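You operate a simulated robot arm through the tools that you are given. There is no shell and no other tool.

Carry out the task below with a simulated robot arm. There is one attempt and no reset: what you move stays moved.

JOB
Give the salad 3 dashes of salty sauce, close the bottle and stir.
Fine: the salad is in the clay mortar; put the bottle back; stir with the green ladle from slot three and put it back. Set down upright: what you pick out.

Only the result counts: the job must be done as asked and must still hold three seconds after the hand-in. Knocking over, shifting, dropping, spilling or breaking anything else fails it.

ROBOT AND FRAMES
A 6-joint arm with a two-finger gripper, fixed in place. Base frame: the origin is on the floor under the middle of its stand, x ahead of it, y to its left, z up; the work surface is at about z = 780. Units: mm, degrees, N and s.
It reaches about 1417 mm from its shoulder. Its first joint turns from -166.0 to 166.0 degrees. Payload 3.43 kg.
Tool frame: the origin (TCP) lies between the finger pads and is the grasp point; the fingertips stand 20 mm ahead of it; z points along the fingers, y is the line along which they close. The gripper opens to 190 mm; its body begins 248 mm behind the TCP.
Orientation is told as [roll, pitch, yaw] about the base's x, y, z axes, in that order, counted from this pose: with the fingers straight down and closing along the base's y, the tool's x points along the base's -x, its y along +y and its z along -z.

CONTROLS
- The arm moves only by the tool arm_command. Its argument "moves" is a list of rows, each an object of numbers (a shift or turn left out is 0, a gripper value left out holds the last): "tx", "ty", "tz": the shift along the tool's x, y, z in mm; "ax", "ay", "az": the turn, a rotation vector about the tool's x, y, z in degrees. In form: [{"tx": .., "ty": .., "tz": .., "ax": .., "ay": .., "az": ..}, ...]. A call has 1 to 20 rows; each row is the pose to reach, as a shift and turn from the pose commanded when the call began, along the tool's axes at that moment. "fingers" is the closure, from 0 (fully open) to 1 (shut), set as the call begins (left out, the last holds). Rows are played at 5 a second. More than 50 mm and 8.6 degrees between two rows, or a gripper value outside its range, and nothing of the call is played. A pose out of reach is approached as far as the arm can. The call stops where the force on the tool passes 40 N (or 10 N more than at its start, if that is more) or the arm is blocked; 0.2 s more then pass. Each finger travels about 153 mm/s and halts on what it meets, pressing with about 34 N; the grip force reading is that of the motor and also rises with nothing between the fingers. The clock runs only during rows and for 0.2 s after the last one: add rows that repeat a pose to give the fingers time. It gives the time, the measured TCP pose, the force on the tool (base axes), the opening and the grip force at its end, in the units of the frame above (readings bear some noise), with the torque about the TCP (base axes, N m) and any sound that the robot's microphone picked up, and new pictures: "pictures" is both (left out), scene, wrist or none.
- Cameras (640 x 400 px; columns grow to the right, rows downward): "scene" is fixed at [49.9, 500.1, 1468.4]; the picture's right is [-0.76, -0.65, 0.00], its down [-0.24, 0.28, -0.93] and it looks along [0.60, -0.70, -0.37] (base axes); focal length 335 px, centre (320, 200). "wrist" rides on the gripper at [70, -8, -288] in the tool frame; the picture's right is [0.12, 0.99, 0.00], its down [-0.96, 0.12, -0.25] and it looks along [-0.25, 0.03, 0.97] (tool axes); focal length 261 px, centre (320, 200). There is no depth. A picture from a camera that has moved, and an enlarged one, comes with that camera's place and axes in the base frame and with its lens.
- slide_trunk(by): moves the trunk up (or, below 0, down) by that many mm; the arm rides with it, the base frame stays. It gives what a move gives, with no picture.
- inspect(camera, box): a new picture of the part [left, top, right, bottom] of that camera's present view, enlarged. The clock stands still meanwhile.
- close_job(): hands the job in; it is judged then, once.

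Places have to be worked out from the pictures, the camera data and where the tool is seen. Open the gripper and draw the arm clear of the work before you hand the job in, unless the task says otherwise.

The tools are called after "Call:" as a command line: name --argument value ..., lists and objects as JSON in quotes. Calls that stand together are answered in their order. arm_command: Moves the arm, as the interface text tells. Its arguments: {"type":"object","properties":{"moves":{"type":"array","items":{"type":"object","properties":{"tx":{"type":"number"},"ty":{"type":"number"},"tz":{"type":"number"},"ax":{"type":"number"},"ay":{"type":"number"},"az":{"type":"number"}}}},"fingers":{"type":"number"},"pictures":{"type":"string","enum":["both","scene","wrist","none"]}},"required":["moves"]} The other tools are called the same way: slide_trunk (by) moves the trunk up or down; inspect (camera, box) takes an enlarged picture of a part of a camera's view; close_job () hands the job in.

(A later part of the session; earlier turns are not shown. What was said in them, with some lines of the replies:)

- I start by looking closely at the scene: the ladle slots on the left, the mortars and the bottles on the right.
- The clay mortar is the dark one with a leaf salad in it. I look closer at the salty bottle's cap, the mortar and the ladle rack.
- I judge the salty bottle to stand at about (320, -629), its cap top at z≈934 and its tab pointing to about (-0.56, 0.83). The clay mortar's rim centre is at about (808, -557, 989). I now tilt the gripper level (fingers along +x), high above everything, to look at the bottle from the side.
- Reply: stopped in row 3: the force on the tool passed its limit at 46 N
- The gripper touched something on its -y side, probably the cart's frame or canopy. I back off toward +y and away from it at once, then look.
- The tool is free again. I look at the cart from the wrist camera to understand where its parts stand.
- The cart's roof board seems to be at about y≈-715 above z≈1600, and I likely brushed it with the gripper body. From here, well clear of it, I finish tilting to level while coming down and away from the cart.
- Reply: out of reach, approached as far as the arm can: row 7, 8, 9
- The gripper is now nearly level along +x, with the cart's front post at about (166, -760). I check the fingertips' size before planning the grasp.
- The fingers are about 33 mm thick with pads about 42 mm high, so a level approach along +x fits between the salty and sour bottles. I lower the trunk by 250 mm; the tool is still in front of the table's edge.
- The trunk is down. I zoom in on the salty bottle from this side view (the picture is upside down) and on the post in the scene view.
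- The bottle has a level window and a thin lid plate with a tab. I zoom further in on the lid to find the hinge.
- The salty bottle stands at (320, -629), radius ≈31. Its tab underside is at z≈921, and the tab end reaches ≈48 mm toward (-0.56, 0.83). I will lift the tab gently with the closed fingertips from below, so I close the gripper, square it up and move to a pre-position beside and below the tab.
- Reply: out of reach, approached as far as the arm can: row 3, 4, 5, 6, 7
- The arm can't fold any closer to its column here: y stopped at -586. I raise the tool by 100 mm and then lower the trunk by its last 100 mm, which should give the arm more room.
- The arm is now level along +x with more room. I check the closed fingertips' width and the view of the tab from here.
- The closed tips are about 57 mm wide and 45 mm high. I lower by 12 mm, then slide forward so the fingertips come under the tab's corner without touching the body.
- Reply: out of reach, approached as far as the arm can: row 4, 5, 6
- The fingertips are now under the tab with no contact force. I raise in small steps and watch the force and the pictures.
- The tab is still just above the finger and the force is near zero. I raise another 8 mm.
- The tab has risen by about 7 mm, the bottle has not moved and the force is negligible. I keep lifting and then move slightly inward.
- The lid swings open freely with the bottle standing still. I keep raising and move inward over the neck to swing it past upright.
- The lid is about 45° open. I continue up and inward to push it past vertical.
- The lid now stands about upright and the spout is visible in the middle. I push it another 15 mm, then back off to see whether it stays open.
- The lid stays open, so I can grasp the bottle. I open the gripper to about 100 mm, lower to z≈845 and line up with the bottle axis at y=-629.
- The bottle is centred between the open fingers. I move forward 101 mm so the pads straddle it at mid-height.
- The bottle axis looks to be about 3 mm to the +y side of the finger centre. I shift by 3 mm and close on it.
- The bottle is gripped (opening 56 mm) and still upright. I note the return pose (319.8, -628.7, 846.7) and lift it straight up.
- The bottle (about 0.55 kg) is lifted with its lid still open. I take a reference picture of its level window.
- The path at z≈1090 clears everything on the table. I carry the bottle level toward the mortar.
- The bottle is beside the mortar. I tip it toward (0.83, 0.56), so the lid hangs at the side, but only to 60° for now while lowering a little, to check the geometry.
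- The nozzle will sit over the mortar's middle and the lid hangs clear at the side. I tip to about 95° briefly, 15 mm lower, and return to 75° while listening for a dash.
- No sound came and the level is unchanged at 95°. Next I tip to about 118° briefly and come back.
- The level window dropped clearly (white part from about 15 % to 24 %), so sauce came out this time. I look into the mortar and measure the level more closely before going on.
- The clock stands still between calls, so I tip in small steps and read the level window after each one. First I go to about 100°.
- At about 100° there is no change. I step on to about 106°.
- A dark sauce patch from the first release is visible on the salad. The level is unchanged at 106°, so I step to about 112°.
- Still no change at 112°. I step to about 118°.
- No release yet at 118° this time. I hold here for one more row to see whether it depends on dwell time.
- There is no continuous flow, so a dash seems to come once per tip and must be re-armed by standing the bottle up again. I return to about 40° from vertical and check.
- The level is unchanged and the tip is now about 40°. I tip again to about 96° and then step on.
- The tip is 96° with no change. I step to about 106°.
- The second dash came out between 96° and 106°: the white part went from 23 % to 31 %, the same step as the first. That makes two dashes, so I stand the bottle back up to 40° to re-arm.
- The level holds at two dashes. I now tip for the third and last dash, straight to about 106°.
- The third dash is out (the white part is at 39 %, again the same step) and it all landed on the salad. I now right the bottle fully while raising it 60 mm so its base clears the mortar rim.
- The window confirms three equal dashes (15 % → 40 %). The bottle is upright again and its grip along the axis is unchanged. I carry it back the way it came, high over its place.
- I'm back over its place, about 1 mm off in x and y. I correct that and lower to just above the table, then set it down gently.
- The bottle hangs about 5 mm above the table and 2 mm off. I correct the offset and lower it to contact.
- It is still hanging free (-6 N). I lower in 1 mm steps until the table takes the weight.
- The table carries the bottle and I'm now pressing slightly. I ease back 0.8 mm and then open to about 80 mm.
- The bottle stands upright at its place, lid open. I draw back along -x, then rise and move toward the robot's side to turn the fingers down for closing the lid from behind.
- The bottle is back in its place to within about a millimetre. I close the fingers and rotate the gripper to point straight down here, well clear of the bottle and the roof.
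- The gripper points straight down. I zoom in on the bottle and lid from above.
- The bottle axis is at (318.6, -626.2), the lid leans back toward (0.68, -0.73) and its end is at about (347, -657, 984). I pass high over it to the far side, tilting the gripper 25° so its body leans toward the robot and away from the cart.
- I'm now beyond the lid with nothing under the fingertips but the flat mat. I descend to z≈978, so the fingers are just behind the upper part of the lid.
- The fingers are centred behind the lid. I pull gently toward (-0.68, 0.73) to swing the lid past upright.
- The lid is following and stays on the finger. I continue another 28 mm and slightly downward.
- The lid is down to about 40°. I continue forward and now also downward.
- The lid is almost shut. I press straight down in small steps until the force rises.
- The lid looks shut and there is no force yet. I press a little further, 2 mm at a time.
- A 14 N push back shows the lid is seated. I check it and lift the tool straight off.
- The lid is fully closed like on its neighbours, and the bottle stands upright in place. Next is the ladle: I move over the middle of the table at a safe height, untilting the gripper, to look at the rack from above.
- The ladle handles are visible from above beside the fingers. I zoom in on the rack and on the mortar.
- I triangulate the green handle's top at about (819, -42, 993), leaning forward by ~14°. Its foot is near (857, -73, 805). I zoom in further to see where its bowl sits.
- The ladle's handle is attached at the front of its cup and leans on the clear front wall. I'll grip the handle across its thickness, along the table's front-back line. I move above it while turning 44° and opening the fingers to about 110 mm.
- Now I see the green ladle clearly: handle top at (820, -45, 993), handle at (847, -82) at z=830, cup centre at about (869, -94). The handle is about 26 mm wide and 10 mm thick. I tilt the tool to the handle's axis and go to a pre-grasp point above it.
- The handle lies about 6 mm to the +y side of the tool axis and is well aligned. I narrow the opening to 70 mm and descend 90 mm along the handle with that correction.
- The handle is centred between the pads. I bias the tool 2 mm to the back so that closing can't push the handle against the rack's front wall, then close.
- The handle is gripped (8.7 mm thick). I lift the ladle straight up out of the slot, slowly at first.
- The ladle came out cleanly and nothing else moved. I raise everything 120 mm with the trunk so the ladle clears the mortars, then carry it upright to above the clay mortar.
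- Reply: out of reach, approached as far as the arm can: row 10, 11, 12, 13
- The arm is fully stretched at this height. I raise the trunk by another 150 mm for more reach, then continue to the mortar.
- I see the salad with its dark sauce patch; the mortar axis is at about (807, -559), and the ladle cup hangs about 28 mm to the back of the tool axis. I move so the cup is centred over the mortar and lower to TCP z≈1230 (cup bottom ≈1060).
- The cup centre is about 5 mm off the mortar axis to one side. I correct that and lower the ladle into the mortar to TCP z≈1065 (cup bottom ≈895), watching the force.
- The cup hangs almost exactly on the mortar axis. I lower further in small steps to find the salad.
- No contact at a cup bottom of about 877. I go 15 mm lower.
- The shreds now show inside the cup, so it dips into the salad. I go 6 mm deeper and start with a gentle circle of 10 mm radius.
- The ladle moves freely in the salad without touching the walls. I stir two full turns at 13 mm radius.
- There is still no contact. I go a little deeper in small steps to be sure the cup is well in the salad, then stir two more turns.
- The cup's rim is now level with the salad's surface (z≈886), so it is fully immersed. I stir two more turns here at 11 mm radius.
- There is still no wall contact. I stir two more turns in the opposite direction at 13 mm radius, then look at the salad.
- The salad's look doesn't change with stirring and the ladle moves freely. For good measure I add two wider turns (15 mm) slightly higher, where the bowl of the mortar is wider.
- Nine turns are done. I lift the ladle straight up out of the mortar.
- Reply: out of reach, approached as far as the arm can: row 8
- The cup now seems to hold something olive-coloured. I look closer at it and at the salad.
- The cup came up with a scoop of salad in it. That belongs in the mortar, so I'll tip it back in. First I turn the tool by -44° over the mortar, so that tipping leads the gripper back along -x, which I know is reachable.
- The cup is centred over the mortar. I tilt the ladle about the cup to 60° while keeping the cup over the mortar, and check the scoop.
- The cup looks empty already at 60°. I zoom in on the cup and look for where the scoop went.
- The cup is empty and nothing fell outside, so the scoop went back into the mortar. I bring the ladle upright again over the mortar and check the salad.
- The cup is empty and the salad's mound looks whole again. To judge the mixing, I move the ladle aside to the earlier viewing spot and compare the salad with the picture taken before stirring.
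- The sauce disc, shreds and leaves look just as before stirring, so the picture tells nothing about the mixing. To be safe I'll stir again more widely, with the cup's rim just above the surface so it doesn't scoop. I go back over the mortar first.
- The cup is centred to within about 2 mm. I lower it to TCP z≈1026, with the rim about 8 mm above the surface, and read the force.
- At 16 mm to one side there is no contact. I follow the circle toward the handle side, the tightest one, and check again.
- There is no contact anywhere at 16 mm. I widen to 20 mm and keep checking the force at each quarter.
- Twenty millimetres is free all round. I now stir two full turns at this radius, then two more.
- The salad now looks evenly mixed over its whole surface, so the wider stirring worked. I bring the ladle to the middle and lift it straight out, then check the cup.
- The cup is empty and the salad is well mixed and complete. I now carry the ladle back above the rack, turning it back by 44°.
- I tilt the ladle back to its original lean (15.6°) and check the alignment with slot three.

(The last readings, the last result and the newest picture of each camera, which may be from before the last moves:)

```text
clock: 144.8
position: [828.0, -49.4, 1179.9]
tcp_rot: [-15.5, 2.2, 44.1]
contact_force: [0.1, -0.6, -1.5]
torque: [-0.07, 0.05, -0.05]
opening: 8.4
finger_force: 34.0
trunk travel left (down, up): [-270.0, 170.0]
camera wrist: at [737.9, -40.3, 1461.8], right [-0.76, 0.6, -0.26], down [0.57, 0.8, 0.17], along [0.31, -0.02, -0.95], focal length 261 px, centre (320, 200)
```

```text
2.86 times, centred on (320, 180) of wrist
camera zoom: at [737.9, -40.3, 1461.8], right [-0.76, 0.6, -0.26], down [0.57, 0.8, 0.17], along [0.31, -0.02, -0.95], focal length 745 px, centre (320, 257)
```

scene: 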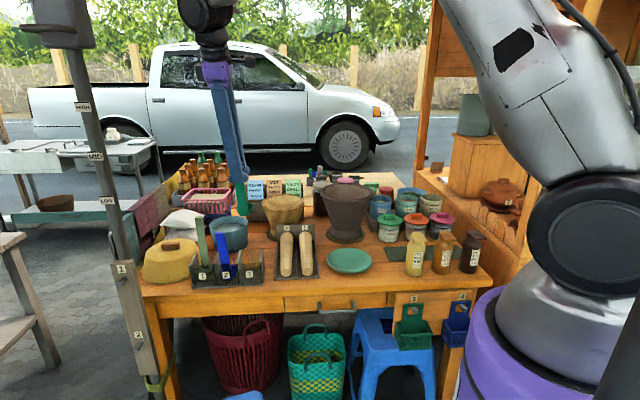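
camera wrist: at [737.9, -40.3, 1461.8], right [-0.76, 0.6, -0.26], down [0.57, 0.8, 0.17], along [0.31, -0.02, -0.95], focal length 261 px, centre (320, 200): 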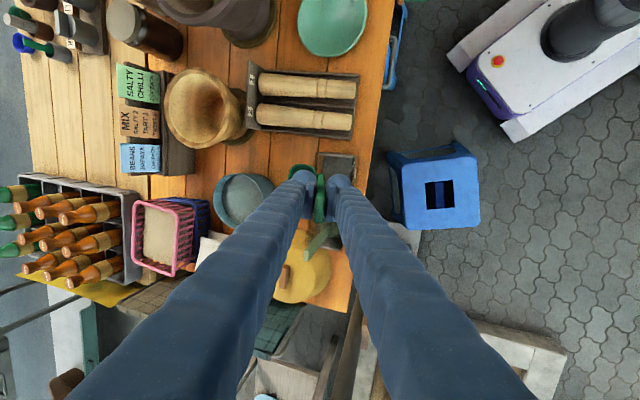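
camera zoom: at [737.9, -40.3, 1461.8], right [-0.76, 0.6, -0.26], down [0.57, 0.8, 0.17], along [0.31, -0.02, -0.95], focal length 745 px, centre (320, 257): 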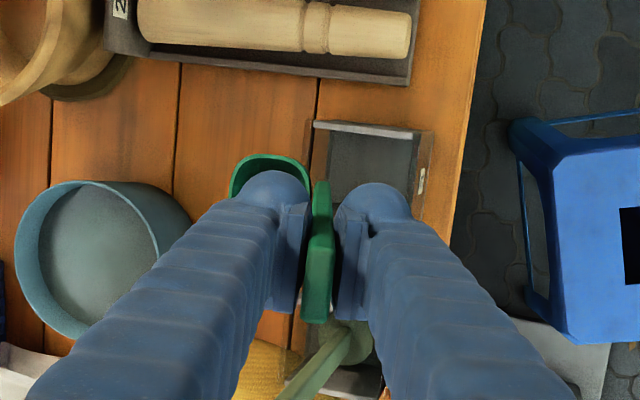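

The ladle is back at its original lean, within 2 mm of the lift-out line. I correct that and descend until the cup is just above the rack walls, then check.

Call:
arm_command --moves '[{"tx": 1.7, "ty": -0.7, "tz": 0.3}, {"tx": 0.2, "ty": 10, "tz": 38.8}, {"tx": -1.2, "ty": 20.8, "tz": 77.3}, {"tx": -2.3, "ty": 28.9, "tz": 106.2}, {"tx": -3.2, "ty": 35.6, "tz": 130.2}, {"tx": -3.2, "ty": 35.6, "tz": 130.2}]'

Call:
inspect --camera "scene" --box '[190, 190, 300, 290]'

Call:
inspect --camera "wrist" --box '[240, 110, 400, 250]'

```text
clock: 146.2
position: [826.9, -52.9, 1044.1]
tcp_rot: [-15.5, 2.2, 44.1]
contact_force: [-0.3, 0.0, -1.4]
torque: [0.01, -0.01, 0.01]
opening: 8.5
finger_force: 34.0
trunk travel left (down, up): [-270.0, 170.0]
camera wrist: at [737.1, -44.1, 1326.6], right [-0.76, 0.6, -0.26], down [0.57, 0.8, 0.17], along [0.31, -0.02, -0.95], focal length 261 px, centre (320, 200)
```

scene: 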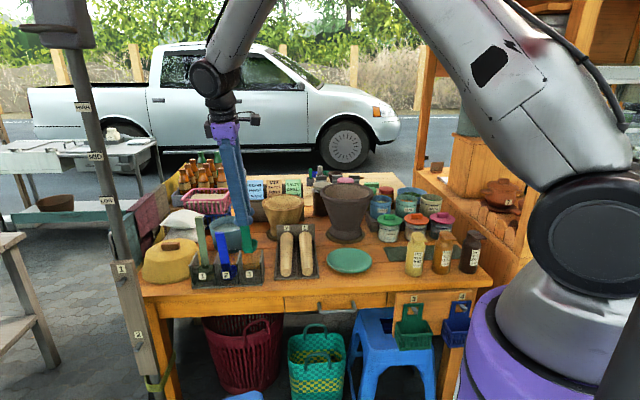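
wrist: 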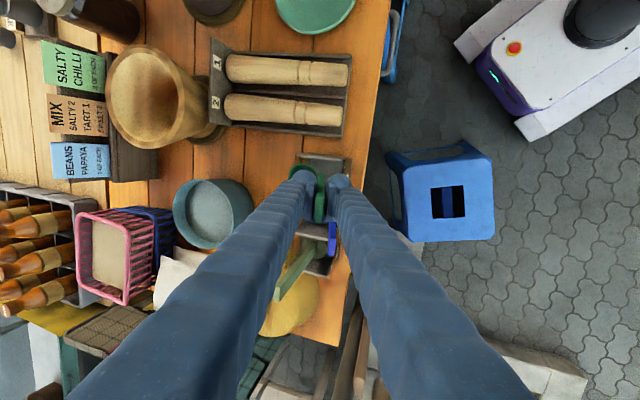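

```text
4.00 times, centred on (245, 240) of scene
camera zoom: at [49.9, 500.1, 1468.4], right [-0.76, -0.65, 0.0], down [-0.24, 0.28, -0.93], along [0.6, -0.7, -0.37], focal length 1341 px, centre (620, 40)
```

zoom: 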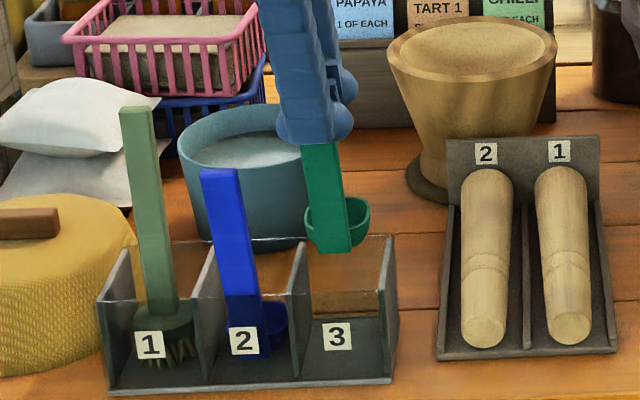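

```text
2.86 times, centred on (320, 180) of wrist
camera zoom: at [737.1, -44.1, 1326.6], right [-0.76, 0.6, -0.26], down [0.57, 0.8, 0.17], along [0.31, -0.02, -0.95], focal length 745 px, centre (320, 257)
```

zoom: 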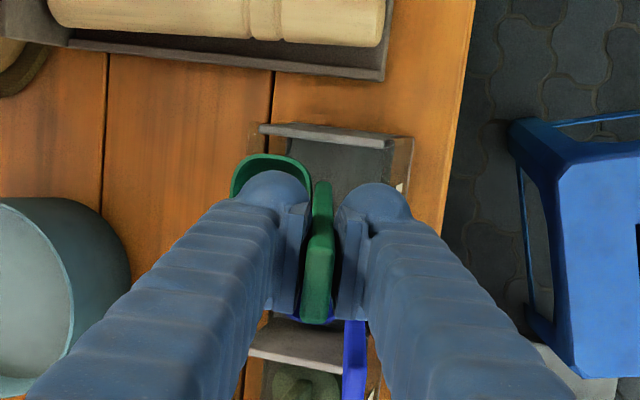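

The ladle hangs right over slot three. I correct 1.7 mm and lower another 88 mm into the slot, slowing at the end.

Call:
arm_command --moves '[{"tx": -1.2, "ty": 1.2, "tz": -0.4}, {"tx": -2.3, "ty": 9.3, "tz": 28.5}, {"tx": -3, "ty": 14.6, "tz": 47.7}, {"tx": -3.6, "ty": 18.7, "tz": 62.2}, {"tx": -4.1, "ty": 22.7, "tz": 76.6}, {"tx": -4.4, "ty": 24.8, "tz": 84.3}, {"tx": -4.4, "ty": 24.8, "tz": 84.3}]'

Call:
inspect --camera "scene" --box '[190, 190, 300, 290]'

Call:
inspect --camera "wrist" --box '[240, 110, 400, 250]'

```text
clock: 147.8
position: [829.8, -50.4, 957.7]
tcp_rot: [-15.4, 2.2, 44.1]
contact_force: [-0.3, -0.6, -0.8]
torque: [0.01, 0.04, -0.01]
opening: 8.4
finger_force: 33.1
trunk travel left (down, up): [-270.0, 170.0]
camera wrist: at [738.3, -41.6, 1239.5], right [-0.76, 0.6, -0.26], down [0.57, 0.8, 0.17], along [0.31, -0.02, -0.95], focal length 261 px, centre (320, 200)
```

scene: 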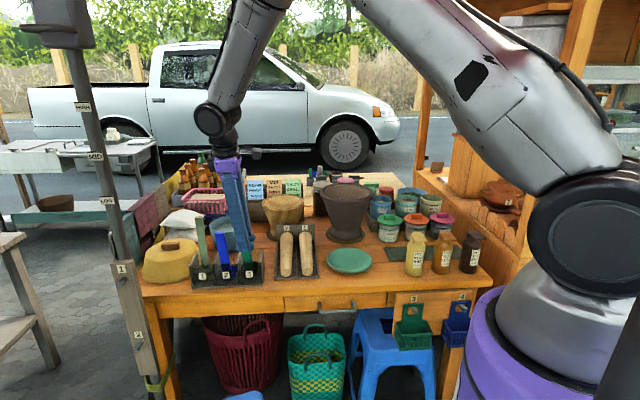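
wrist: 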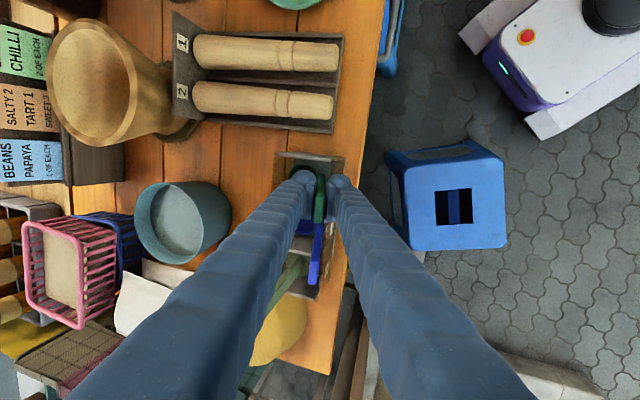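

```text
4.00 times, centred on (245, 240) of scene
camera zoom: at [49.9, 500.1, 1468.4], right [-0.76, -0.65, 0.0], down [-0.24, 0.28, -0.93], along [0.6, -0.7, -0.37], focal length 1341 px, centre (620, 40)
```

zoom: 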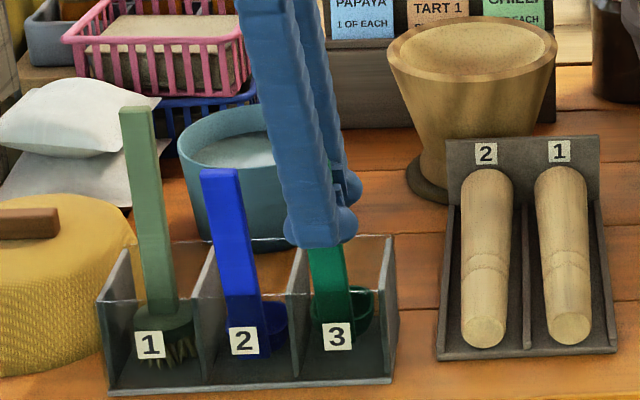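

```text
2.86 times, centred on (320, 180) of wrist
camera zoom: at [738.3, -41.6, 1239.5], right [-0.76, 0.6, -0.26], down [0.57, 0.8, 0.17], along [0.31, -0.02, -0.95], focal length 745 px, centre (320, 257)
```

zoom: 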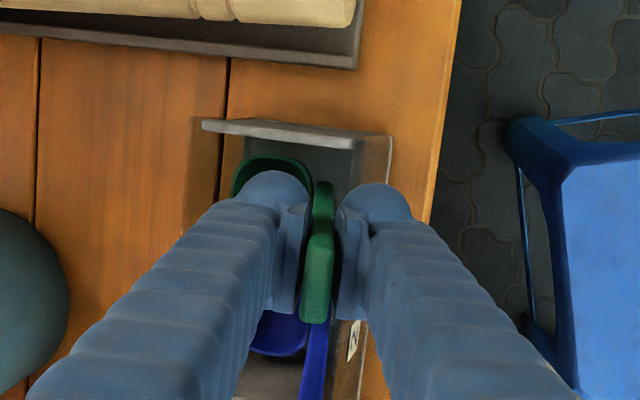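

The cup is in the slot, about 8 mm above the floor. I lower 6 mm and then in 1 mm steps until it touches.

Call:
arm_command --moves '[{"tx": 0.7, "ty": 1.6, "tz": 2.7}, {"tx": 0.6, "ty": 2.4, "tz": 5.6}]' --pictures "none"

Call:
arm_command --moves '[{"ty": 0.3, "tz": 1}, {"ty": 0.5, "tz": 1.9}]' --pictures "wrist"

```text
clock: 148.4
position: [827.0, -49.5, 950.4]
tcp_rot: [-15.5, 2.2, 44.1]
contact_force: [-0.1, -0.7, -0.8]
torque: [0.03, 0.01, 0.01]
opening: 8.6
finger_force: 34.1
trunk travel left (down, up): [-270.0, 170.0]
```

```text
clock: 149.0
position: [825.9, -50.2, 949.4]
tcp_rot: [-15.6, 2.1, 44.2]
contact_force: [-0.8, 1.8, 7.3]
torque: [0.1, -0.07, 0.05]
opening: 8.2
finger_force: 34.8
trunk travel left (down, up): [-270.0, 170.0]
camera wrist: at [736.0, -41.8, 1231.8], right [-0.76, 0.6, -0.26], down [0.57, 0.8, 0.17], along [0.31, -0.02, -0.95], focal length 261 px, centre (320, 200)
```

wrist: 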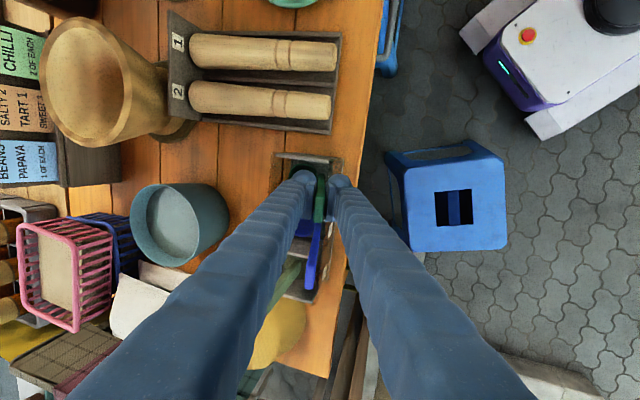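

The ladle stands on the slot's floor (7 N). I ease off slightly and open the fingers to about 40 mm.

Call:
arm_command --moves '[{"ty": -0.2, "tz": -0.6}]' --pictures "none"

Call:
arm_command --fingers 0.79 --moves '[{"tz": 0}, {"tz": 0}, {"tz": 0}]'

Call:
inspect --camera "wrist" --box '[240, 110, 400, 250]'

Call:
inspect --camera "scene" --box '[190, 190, 300, 290]'

```text
clock: 149.4
position: [827.4, -49.9, 950.2]
tcp_rot: [-15.6, 2.2, 44.1]
contact_force: [-0.8, 1.7, 5.1]
torque: [0.15, -0.1, 0.06]
opening: 8.3
finger_force: 34.0
trunk travel left (down, up): [-270.0, 170.0]
```

```text
clock: 150.2
position: [827.1, -50.9, 949.2]
tcp_rot: [-15.5, 2.2, 44.2]
contact_force: [-0.4, -0.4, 0.6]
torque: [-0.02, 0.03, 0.01]
opening: 39.9
finger_force: 0.1
trunk travel left (down, up): [-270.0, 170.0]
camera wrist: at [736.6, -42.1, 1231.5], right [-0.76, 0.6, -0.26], down [0.57, 0.8, 0.17], along [0.31, -0.02, -0.95], focal length 261 px, centre (320, 200)
```

scene: 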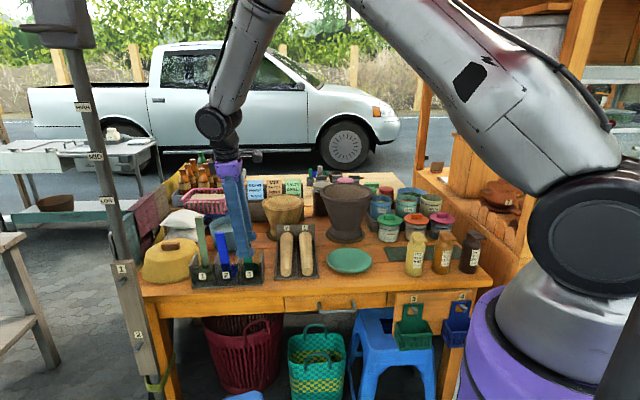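
wrist: 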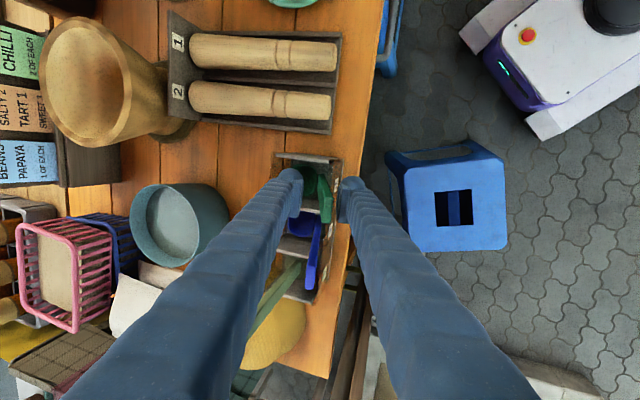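

```text
2.86 times, centred on (320, 180) of wrist
camera zoom: at [736.6, -42.1, 1231.5], right [-0.76, 0.6, -0.26], down [0.57, 0.8, 0.17], along [0.31, -0.02, -0.95], focal length 745 px, centre (320, 257)
```

zoom: 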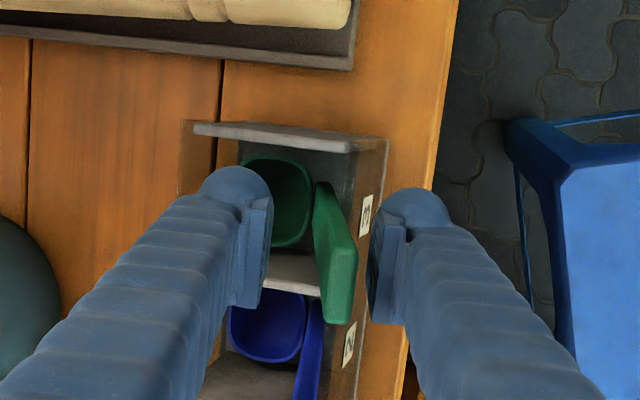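

```text
4.00 times, centred on (245, 240) of scene
camera zoom: at [49.9, 500.1, 1468.4], right [-0.76, -0.65, 0.0], down [-0.24, 0.28, -0.93], along [0.6, -0.7, -0.37], focal length 1341 px, centre (620, 40)
```

zoom: 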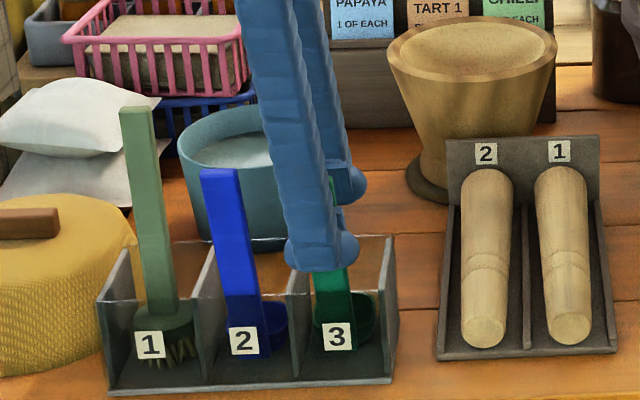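

The ladle stands free in slot three, leaning on the front wall. I open wider and withdraw straight back along the tool axis.

Call:
arm_command --fingers 0.6 --moves '[{"tz": 0}, {"tz": 0}, {"tz": -15}, {"tz": -40}, {"tz": -75}, {"tz": -115}, {"tz": -150}]'

Call:
inspect --camera "wrist" --box '[240, 110, 400, 250]'

Call:
inspect --camera "scene" --box '[190, 190, 300, 290]'

```text
clock: 151.8
position: [802.7, -17.0, 1094.5]
tcp_rot: [-15.5, 2.2, 44.1]
contact_force: [-0.5, 0.4, 0.3]
torque: [-0.03, -0.02, 0.0]
opening: 75.9
finger_force: 0.1
trunk travel left (down, up): [-270.0, 170.0]
camera wrist: at [711.3, -8.8, 1376.0], right [-0.76, 0.6, -0.26], down [0.57, 0.8, 0.17], along [0.31, -0.02, -0.95], focal length 261 px, centre (320, 200)
```

scene: 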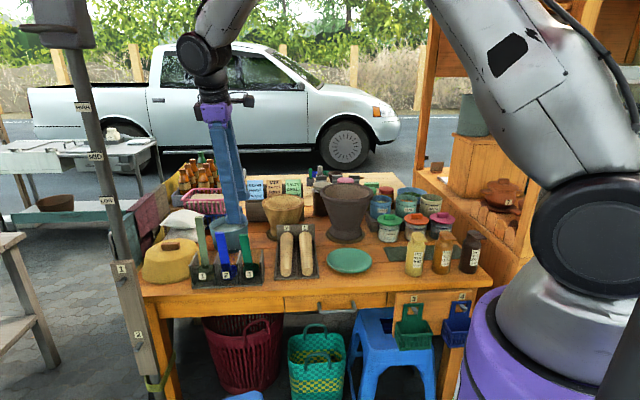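
wrist: 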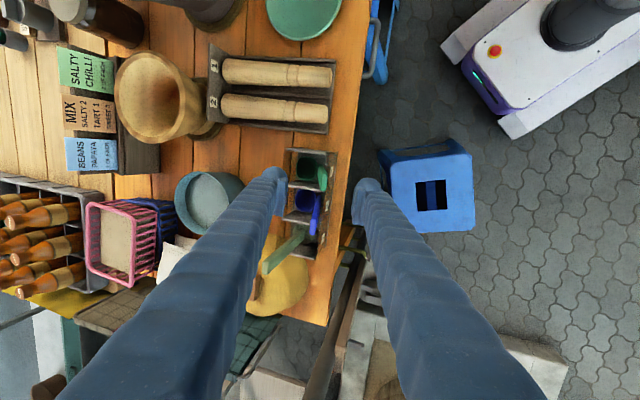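

```text
2.86 times, centred on (320, 180) of wrist
camera zoom: at [711.3, -8.8, 1376.0], right [-0.76, 0.6, -0.26], down [0.57, 0.8, 0.17], along [0.31, -0.02, -0.95], focal length 745 px, centre (320, 257)
```

zoom: 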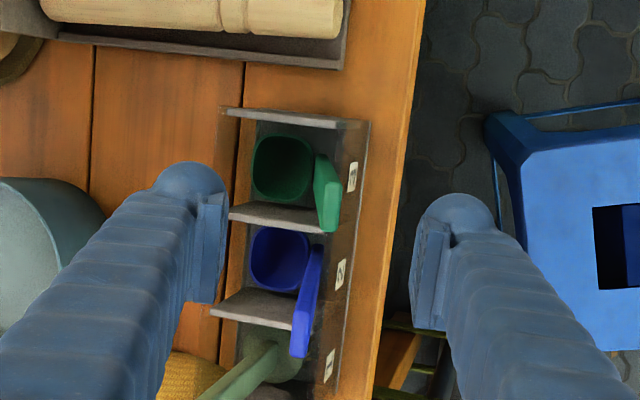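

```text
4.00 times, centred on (245, 240) of scene
camera zoom: at [49.9, 500.1, 1468.4], right [-0.76, -0.65, 0.0], down [-0.24, 0.28, -0.93], along [0.6, -0.7, -0.37], focal length 1341 px, centre (620, 40)
```

zoom: 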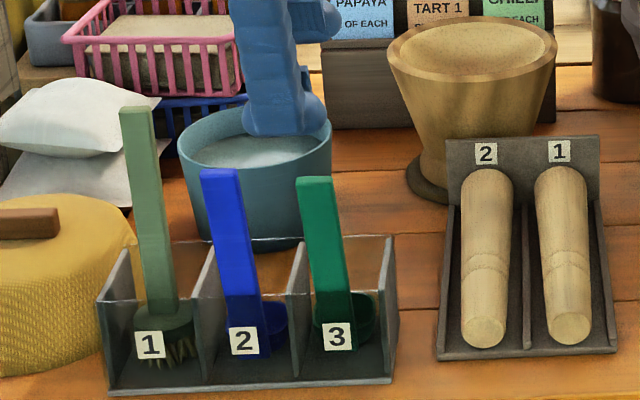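

The ladle is in slot three, leaning only slightly more than before. I draw the arm further up and back and check that it stays put.

Call:
arm_command --fingers 0 --moves '[{"tz": -30, "ty": 10}, {"tz": -60, "ty": 20}, {"tz": -90, "ty": 30}, {"tz": -120, "ty": 40}, {"tz": -120, "ty": 40}, {"tz": -120, "ty": 40}]'

Call:
inspect --camera "wrist" --box '[240, 110, 360, 230]'

Call:
inspect --camera "scene" --box '[200, 215, 280, 290]'

```text
clock: 153.2
position: [756.5, 35.7, 1200.0]
tcp_rot: [-15.4, 2.2, 44.1]
contact_force: [-0.8, 0.2, -0.2]
torque: [0.02, 0.01, 0.0]
opening: 190.2
finger_force: 0.0
trunk travel left (down, up): [-270.0, 170.0]
camera wrist: at [665.5, 44.5, 1481.4], right [-0.76, 0.6, -0.26], down [0.57, 0.8, 0.17], along [0.31, -0.02, -0.95], focal length 261 px, centre (320, 200)
```

scene: 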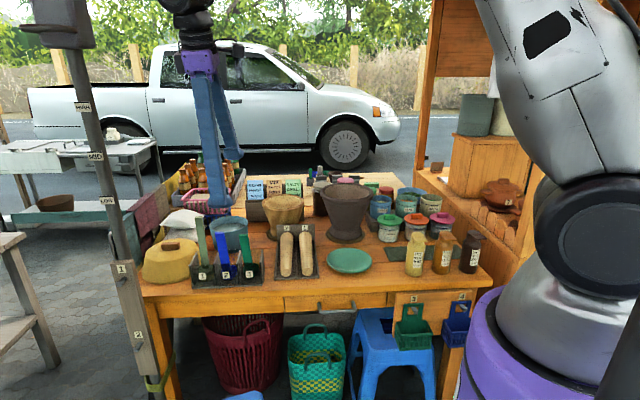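
wrist: 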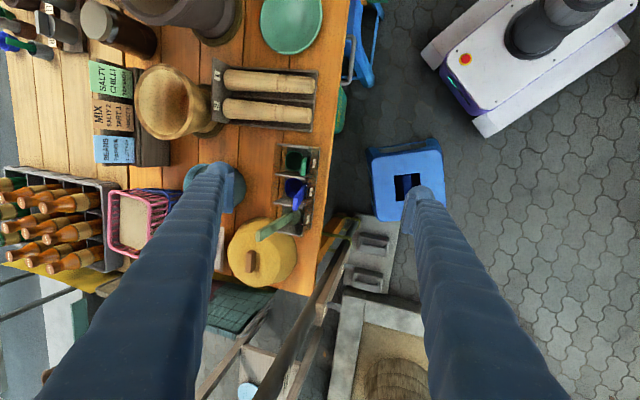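

```text
3.33 times, centred on (300, 170) of wrist
camera zoom: at [665.5, 44.5, 1481.4], right [-0.76, 0.6, -0.26], down [0.57, 0.8, 0.17], along [0.31, -0.02, -0.95], focal length 869 px, centre (387, 300)
```

zoom: 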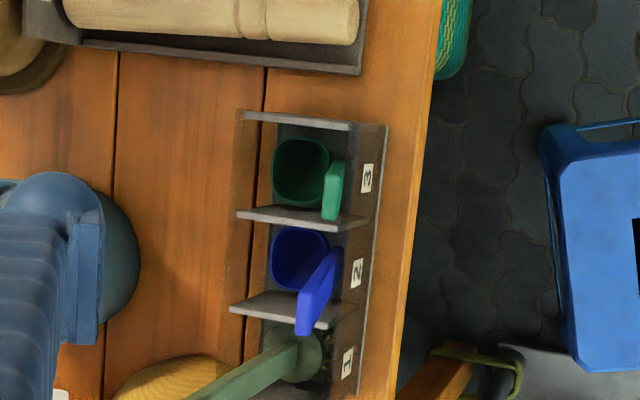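

```text
5.33 times, centred on (240, 252) of scene
camera zoom: at [49.9, 500.1, 1468.4], right [-0.76, -0.65, 0.0], down [-0.24, 0.28, -0.93], along [0.6, -0.7, -0.37], focal length 1788 px, centre (747, -80)
```

zoom: 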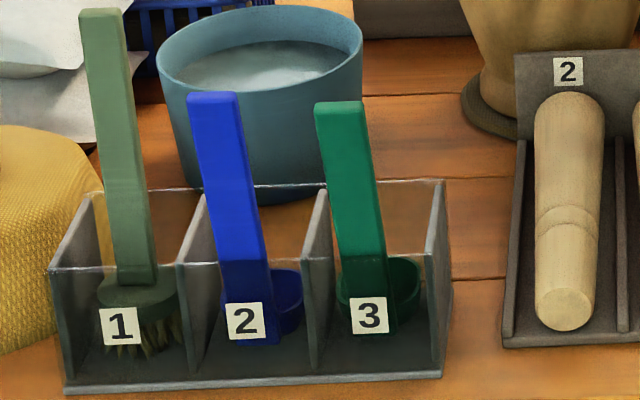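

The ladle stands still beside its neighbour, just as it did at the start. I check the bottle, the mortar and the rest of the table once more.

Call:
inspect --camera "scene" --box '[360, 170, 520, 290]'

Call:
inspect --camera "scene" --box '[230, 160, 400, 280]'

Call:
inspect --camera "scene" --box '[400, 220, 496, 280]'

```text
3.33 times, centred on (440, 230) of scene
camera zoom: at [49.9, 500.1, 1468.4], right [-0.76, -0.65, 0.0], down [-0.24, 0.28, -0.93], along [0.6, -0.7, -0.37], focal length 1117 px, centre (-80, 100)
```

zoom: 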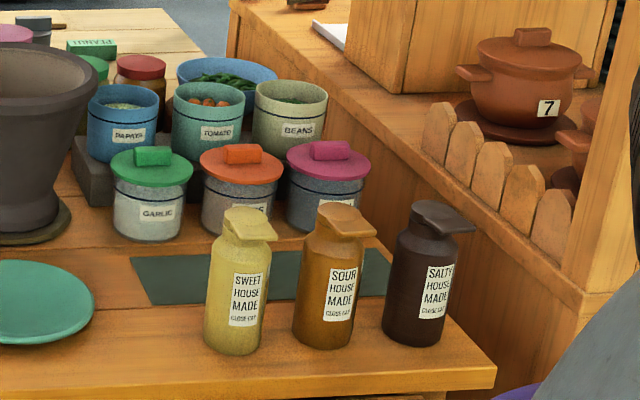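

```text
3.33 times, centred on (315, 220) of scene
camera zoom: at [49.9, 500.1, 1468.4], right [-0.76, -0.65, 0.0], down [-0.24, 0.28, -0.93], along [0.6, -0.7, -0.37], focal length 1117 px, centre (337, 133)
```

zoom: 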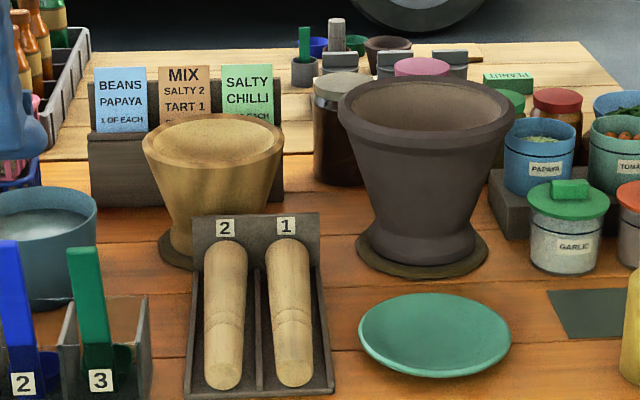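

```text
6.67 times, centred on (448, 250) of scene
camera zoom: at [49.9, 500.1, 1468.4], right [-0.76, -0.65, 0.0], down [-0.24, 0.28, -0.93], along [0.6, -0.7, -0.37], focal length 2234 px, centre (-533, -133)
```

zoom: 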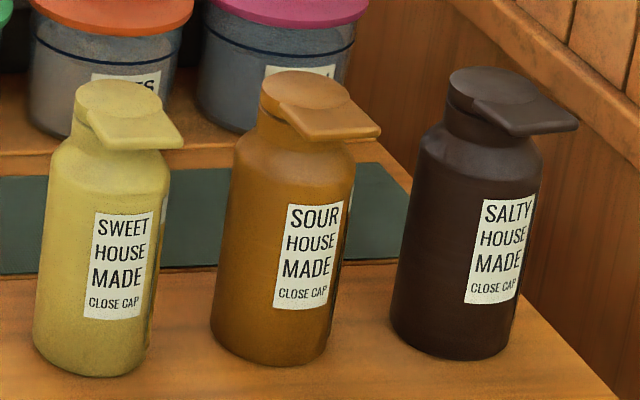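

Everything is in order: the salty bottle is closed and in place, the mortar, jars and other bottles are where they were, and the ladle is in slot three. I draw the open gripper further back from the table before handing in.

Call:
arm_command --moves '[{"tz": -25, "ty": 25}, {"tz": -50, "ty": 50}, {"tz": -70, "ty": 85}, {"tz": -80, "ty": 120}, {"tz": -85, "ty": 150}, {"tz": -85, "ty": 150}]'

Call:
inspect --camera "scene" --box '[200, 215, 280, 290]'

```text
clock: 154.6
position: [642.0, 155.1, 1240.2]
tcp_rot: [-15.5, 2.1, 44.1]
contact_force: [0.3, -0.9, 0.2]
torque: [-0.01, -0.03, -0.02]
opening: 189.9
finger_force: 0.2
trunk travel left (down, up): [-270.0, 170.0]
camera wrist: at [549.8, 163.6, 1523.0], right [-0.76, 0.6, -0.26], down [0.57, 0.8, 0.17], along [0.31, -0.02, -0.95], focal length 261 px, centre (320, 200)
```

scene: 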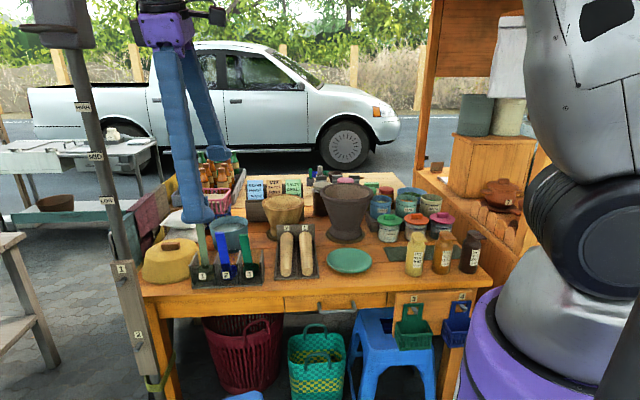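
wrist: 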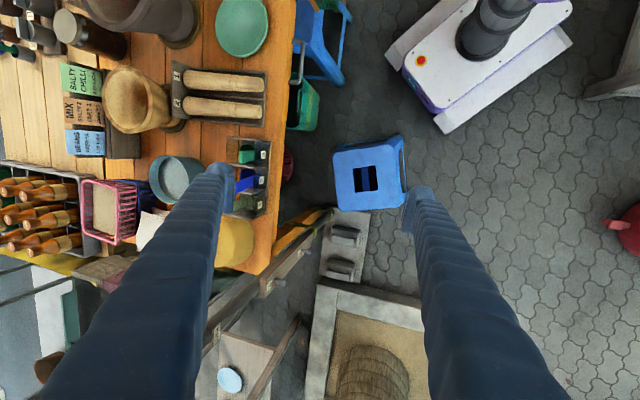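

```text
5.33 times, centred on (240, 252) of scene
camera zoom: at [49.9, 500.1, 1468.4], right [-0.76, -0.65, 0.0], down [-0.24, 0.28, -0.93], along [0.6, -0.7, -0.37], focal length 1788 px, centre (747, -80)
```

zoom: 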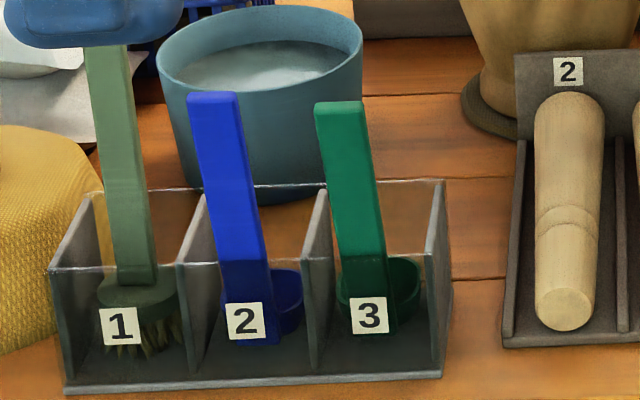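

The arm is clear with the gripper open, and nothing on the table is moving. The three dashes are in, the bottle is closed and back, and the salad is stirred. The ladle is empty and back in slot three, so I hand in the job.

Call:
close_job

```text
The job is handed in.
```

The job is done and handed in; the hand-in gave no verdict, so the result below is from my own checks of the pictures and readings.

- **Sauce:** The salad in the clay mortar got three dashes of salty sauce. The bottle's level window dropped by the same step each time, and nothing landed outside the mortar.
- **Bottle:** The cap is pressed shut. The bottle stands upright within about 2 mm of where it was, turned by roughly 9° about its own axis.
- **Stirring:** The first rounds of stirring were too narrow to change the salad. They also lifted out a scoop, which I tipped back into the mortar. I then stirred wider, and the salad looked evenly mixed.
- **Ladle:** The green ladle is empty and back in slot three, standing against the rack's front wall like the blue one. It leans about 2° more than it did at the start.

Early on the gripper bumped something on the cart side, probably the cart's roof or canvas, at about 46 N. I backed off at once, and I saw no change there in later pictures. The gripper was open and drawn clear of the table when I handed in.
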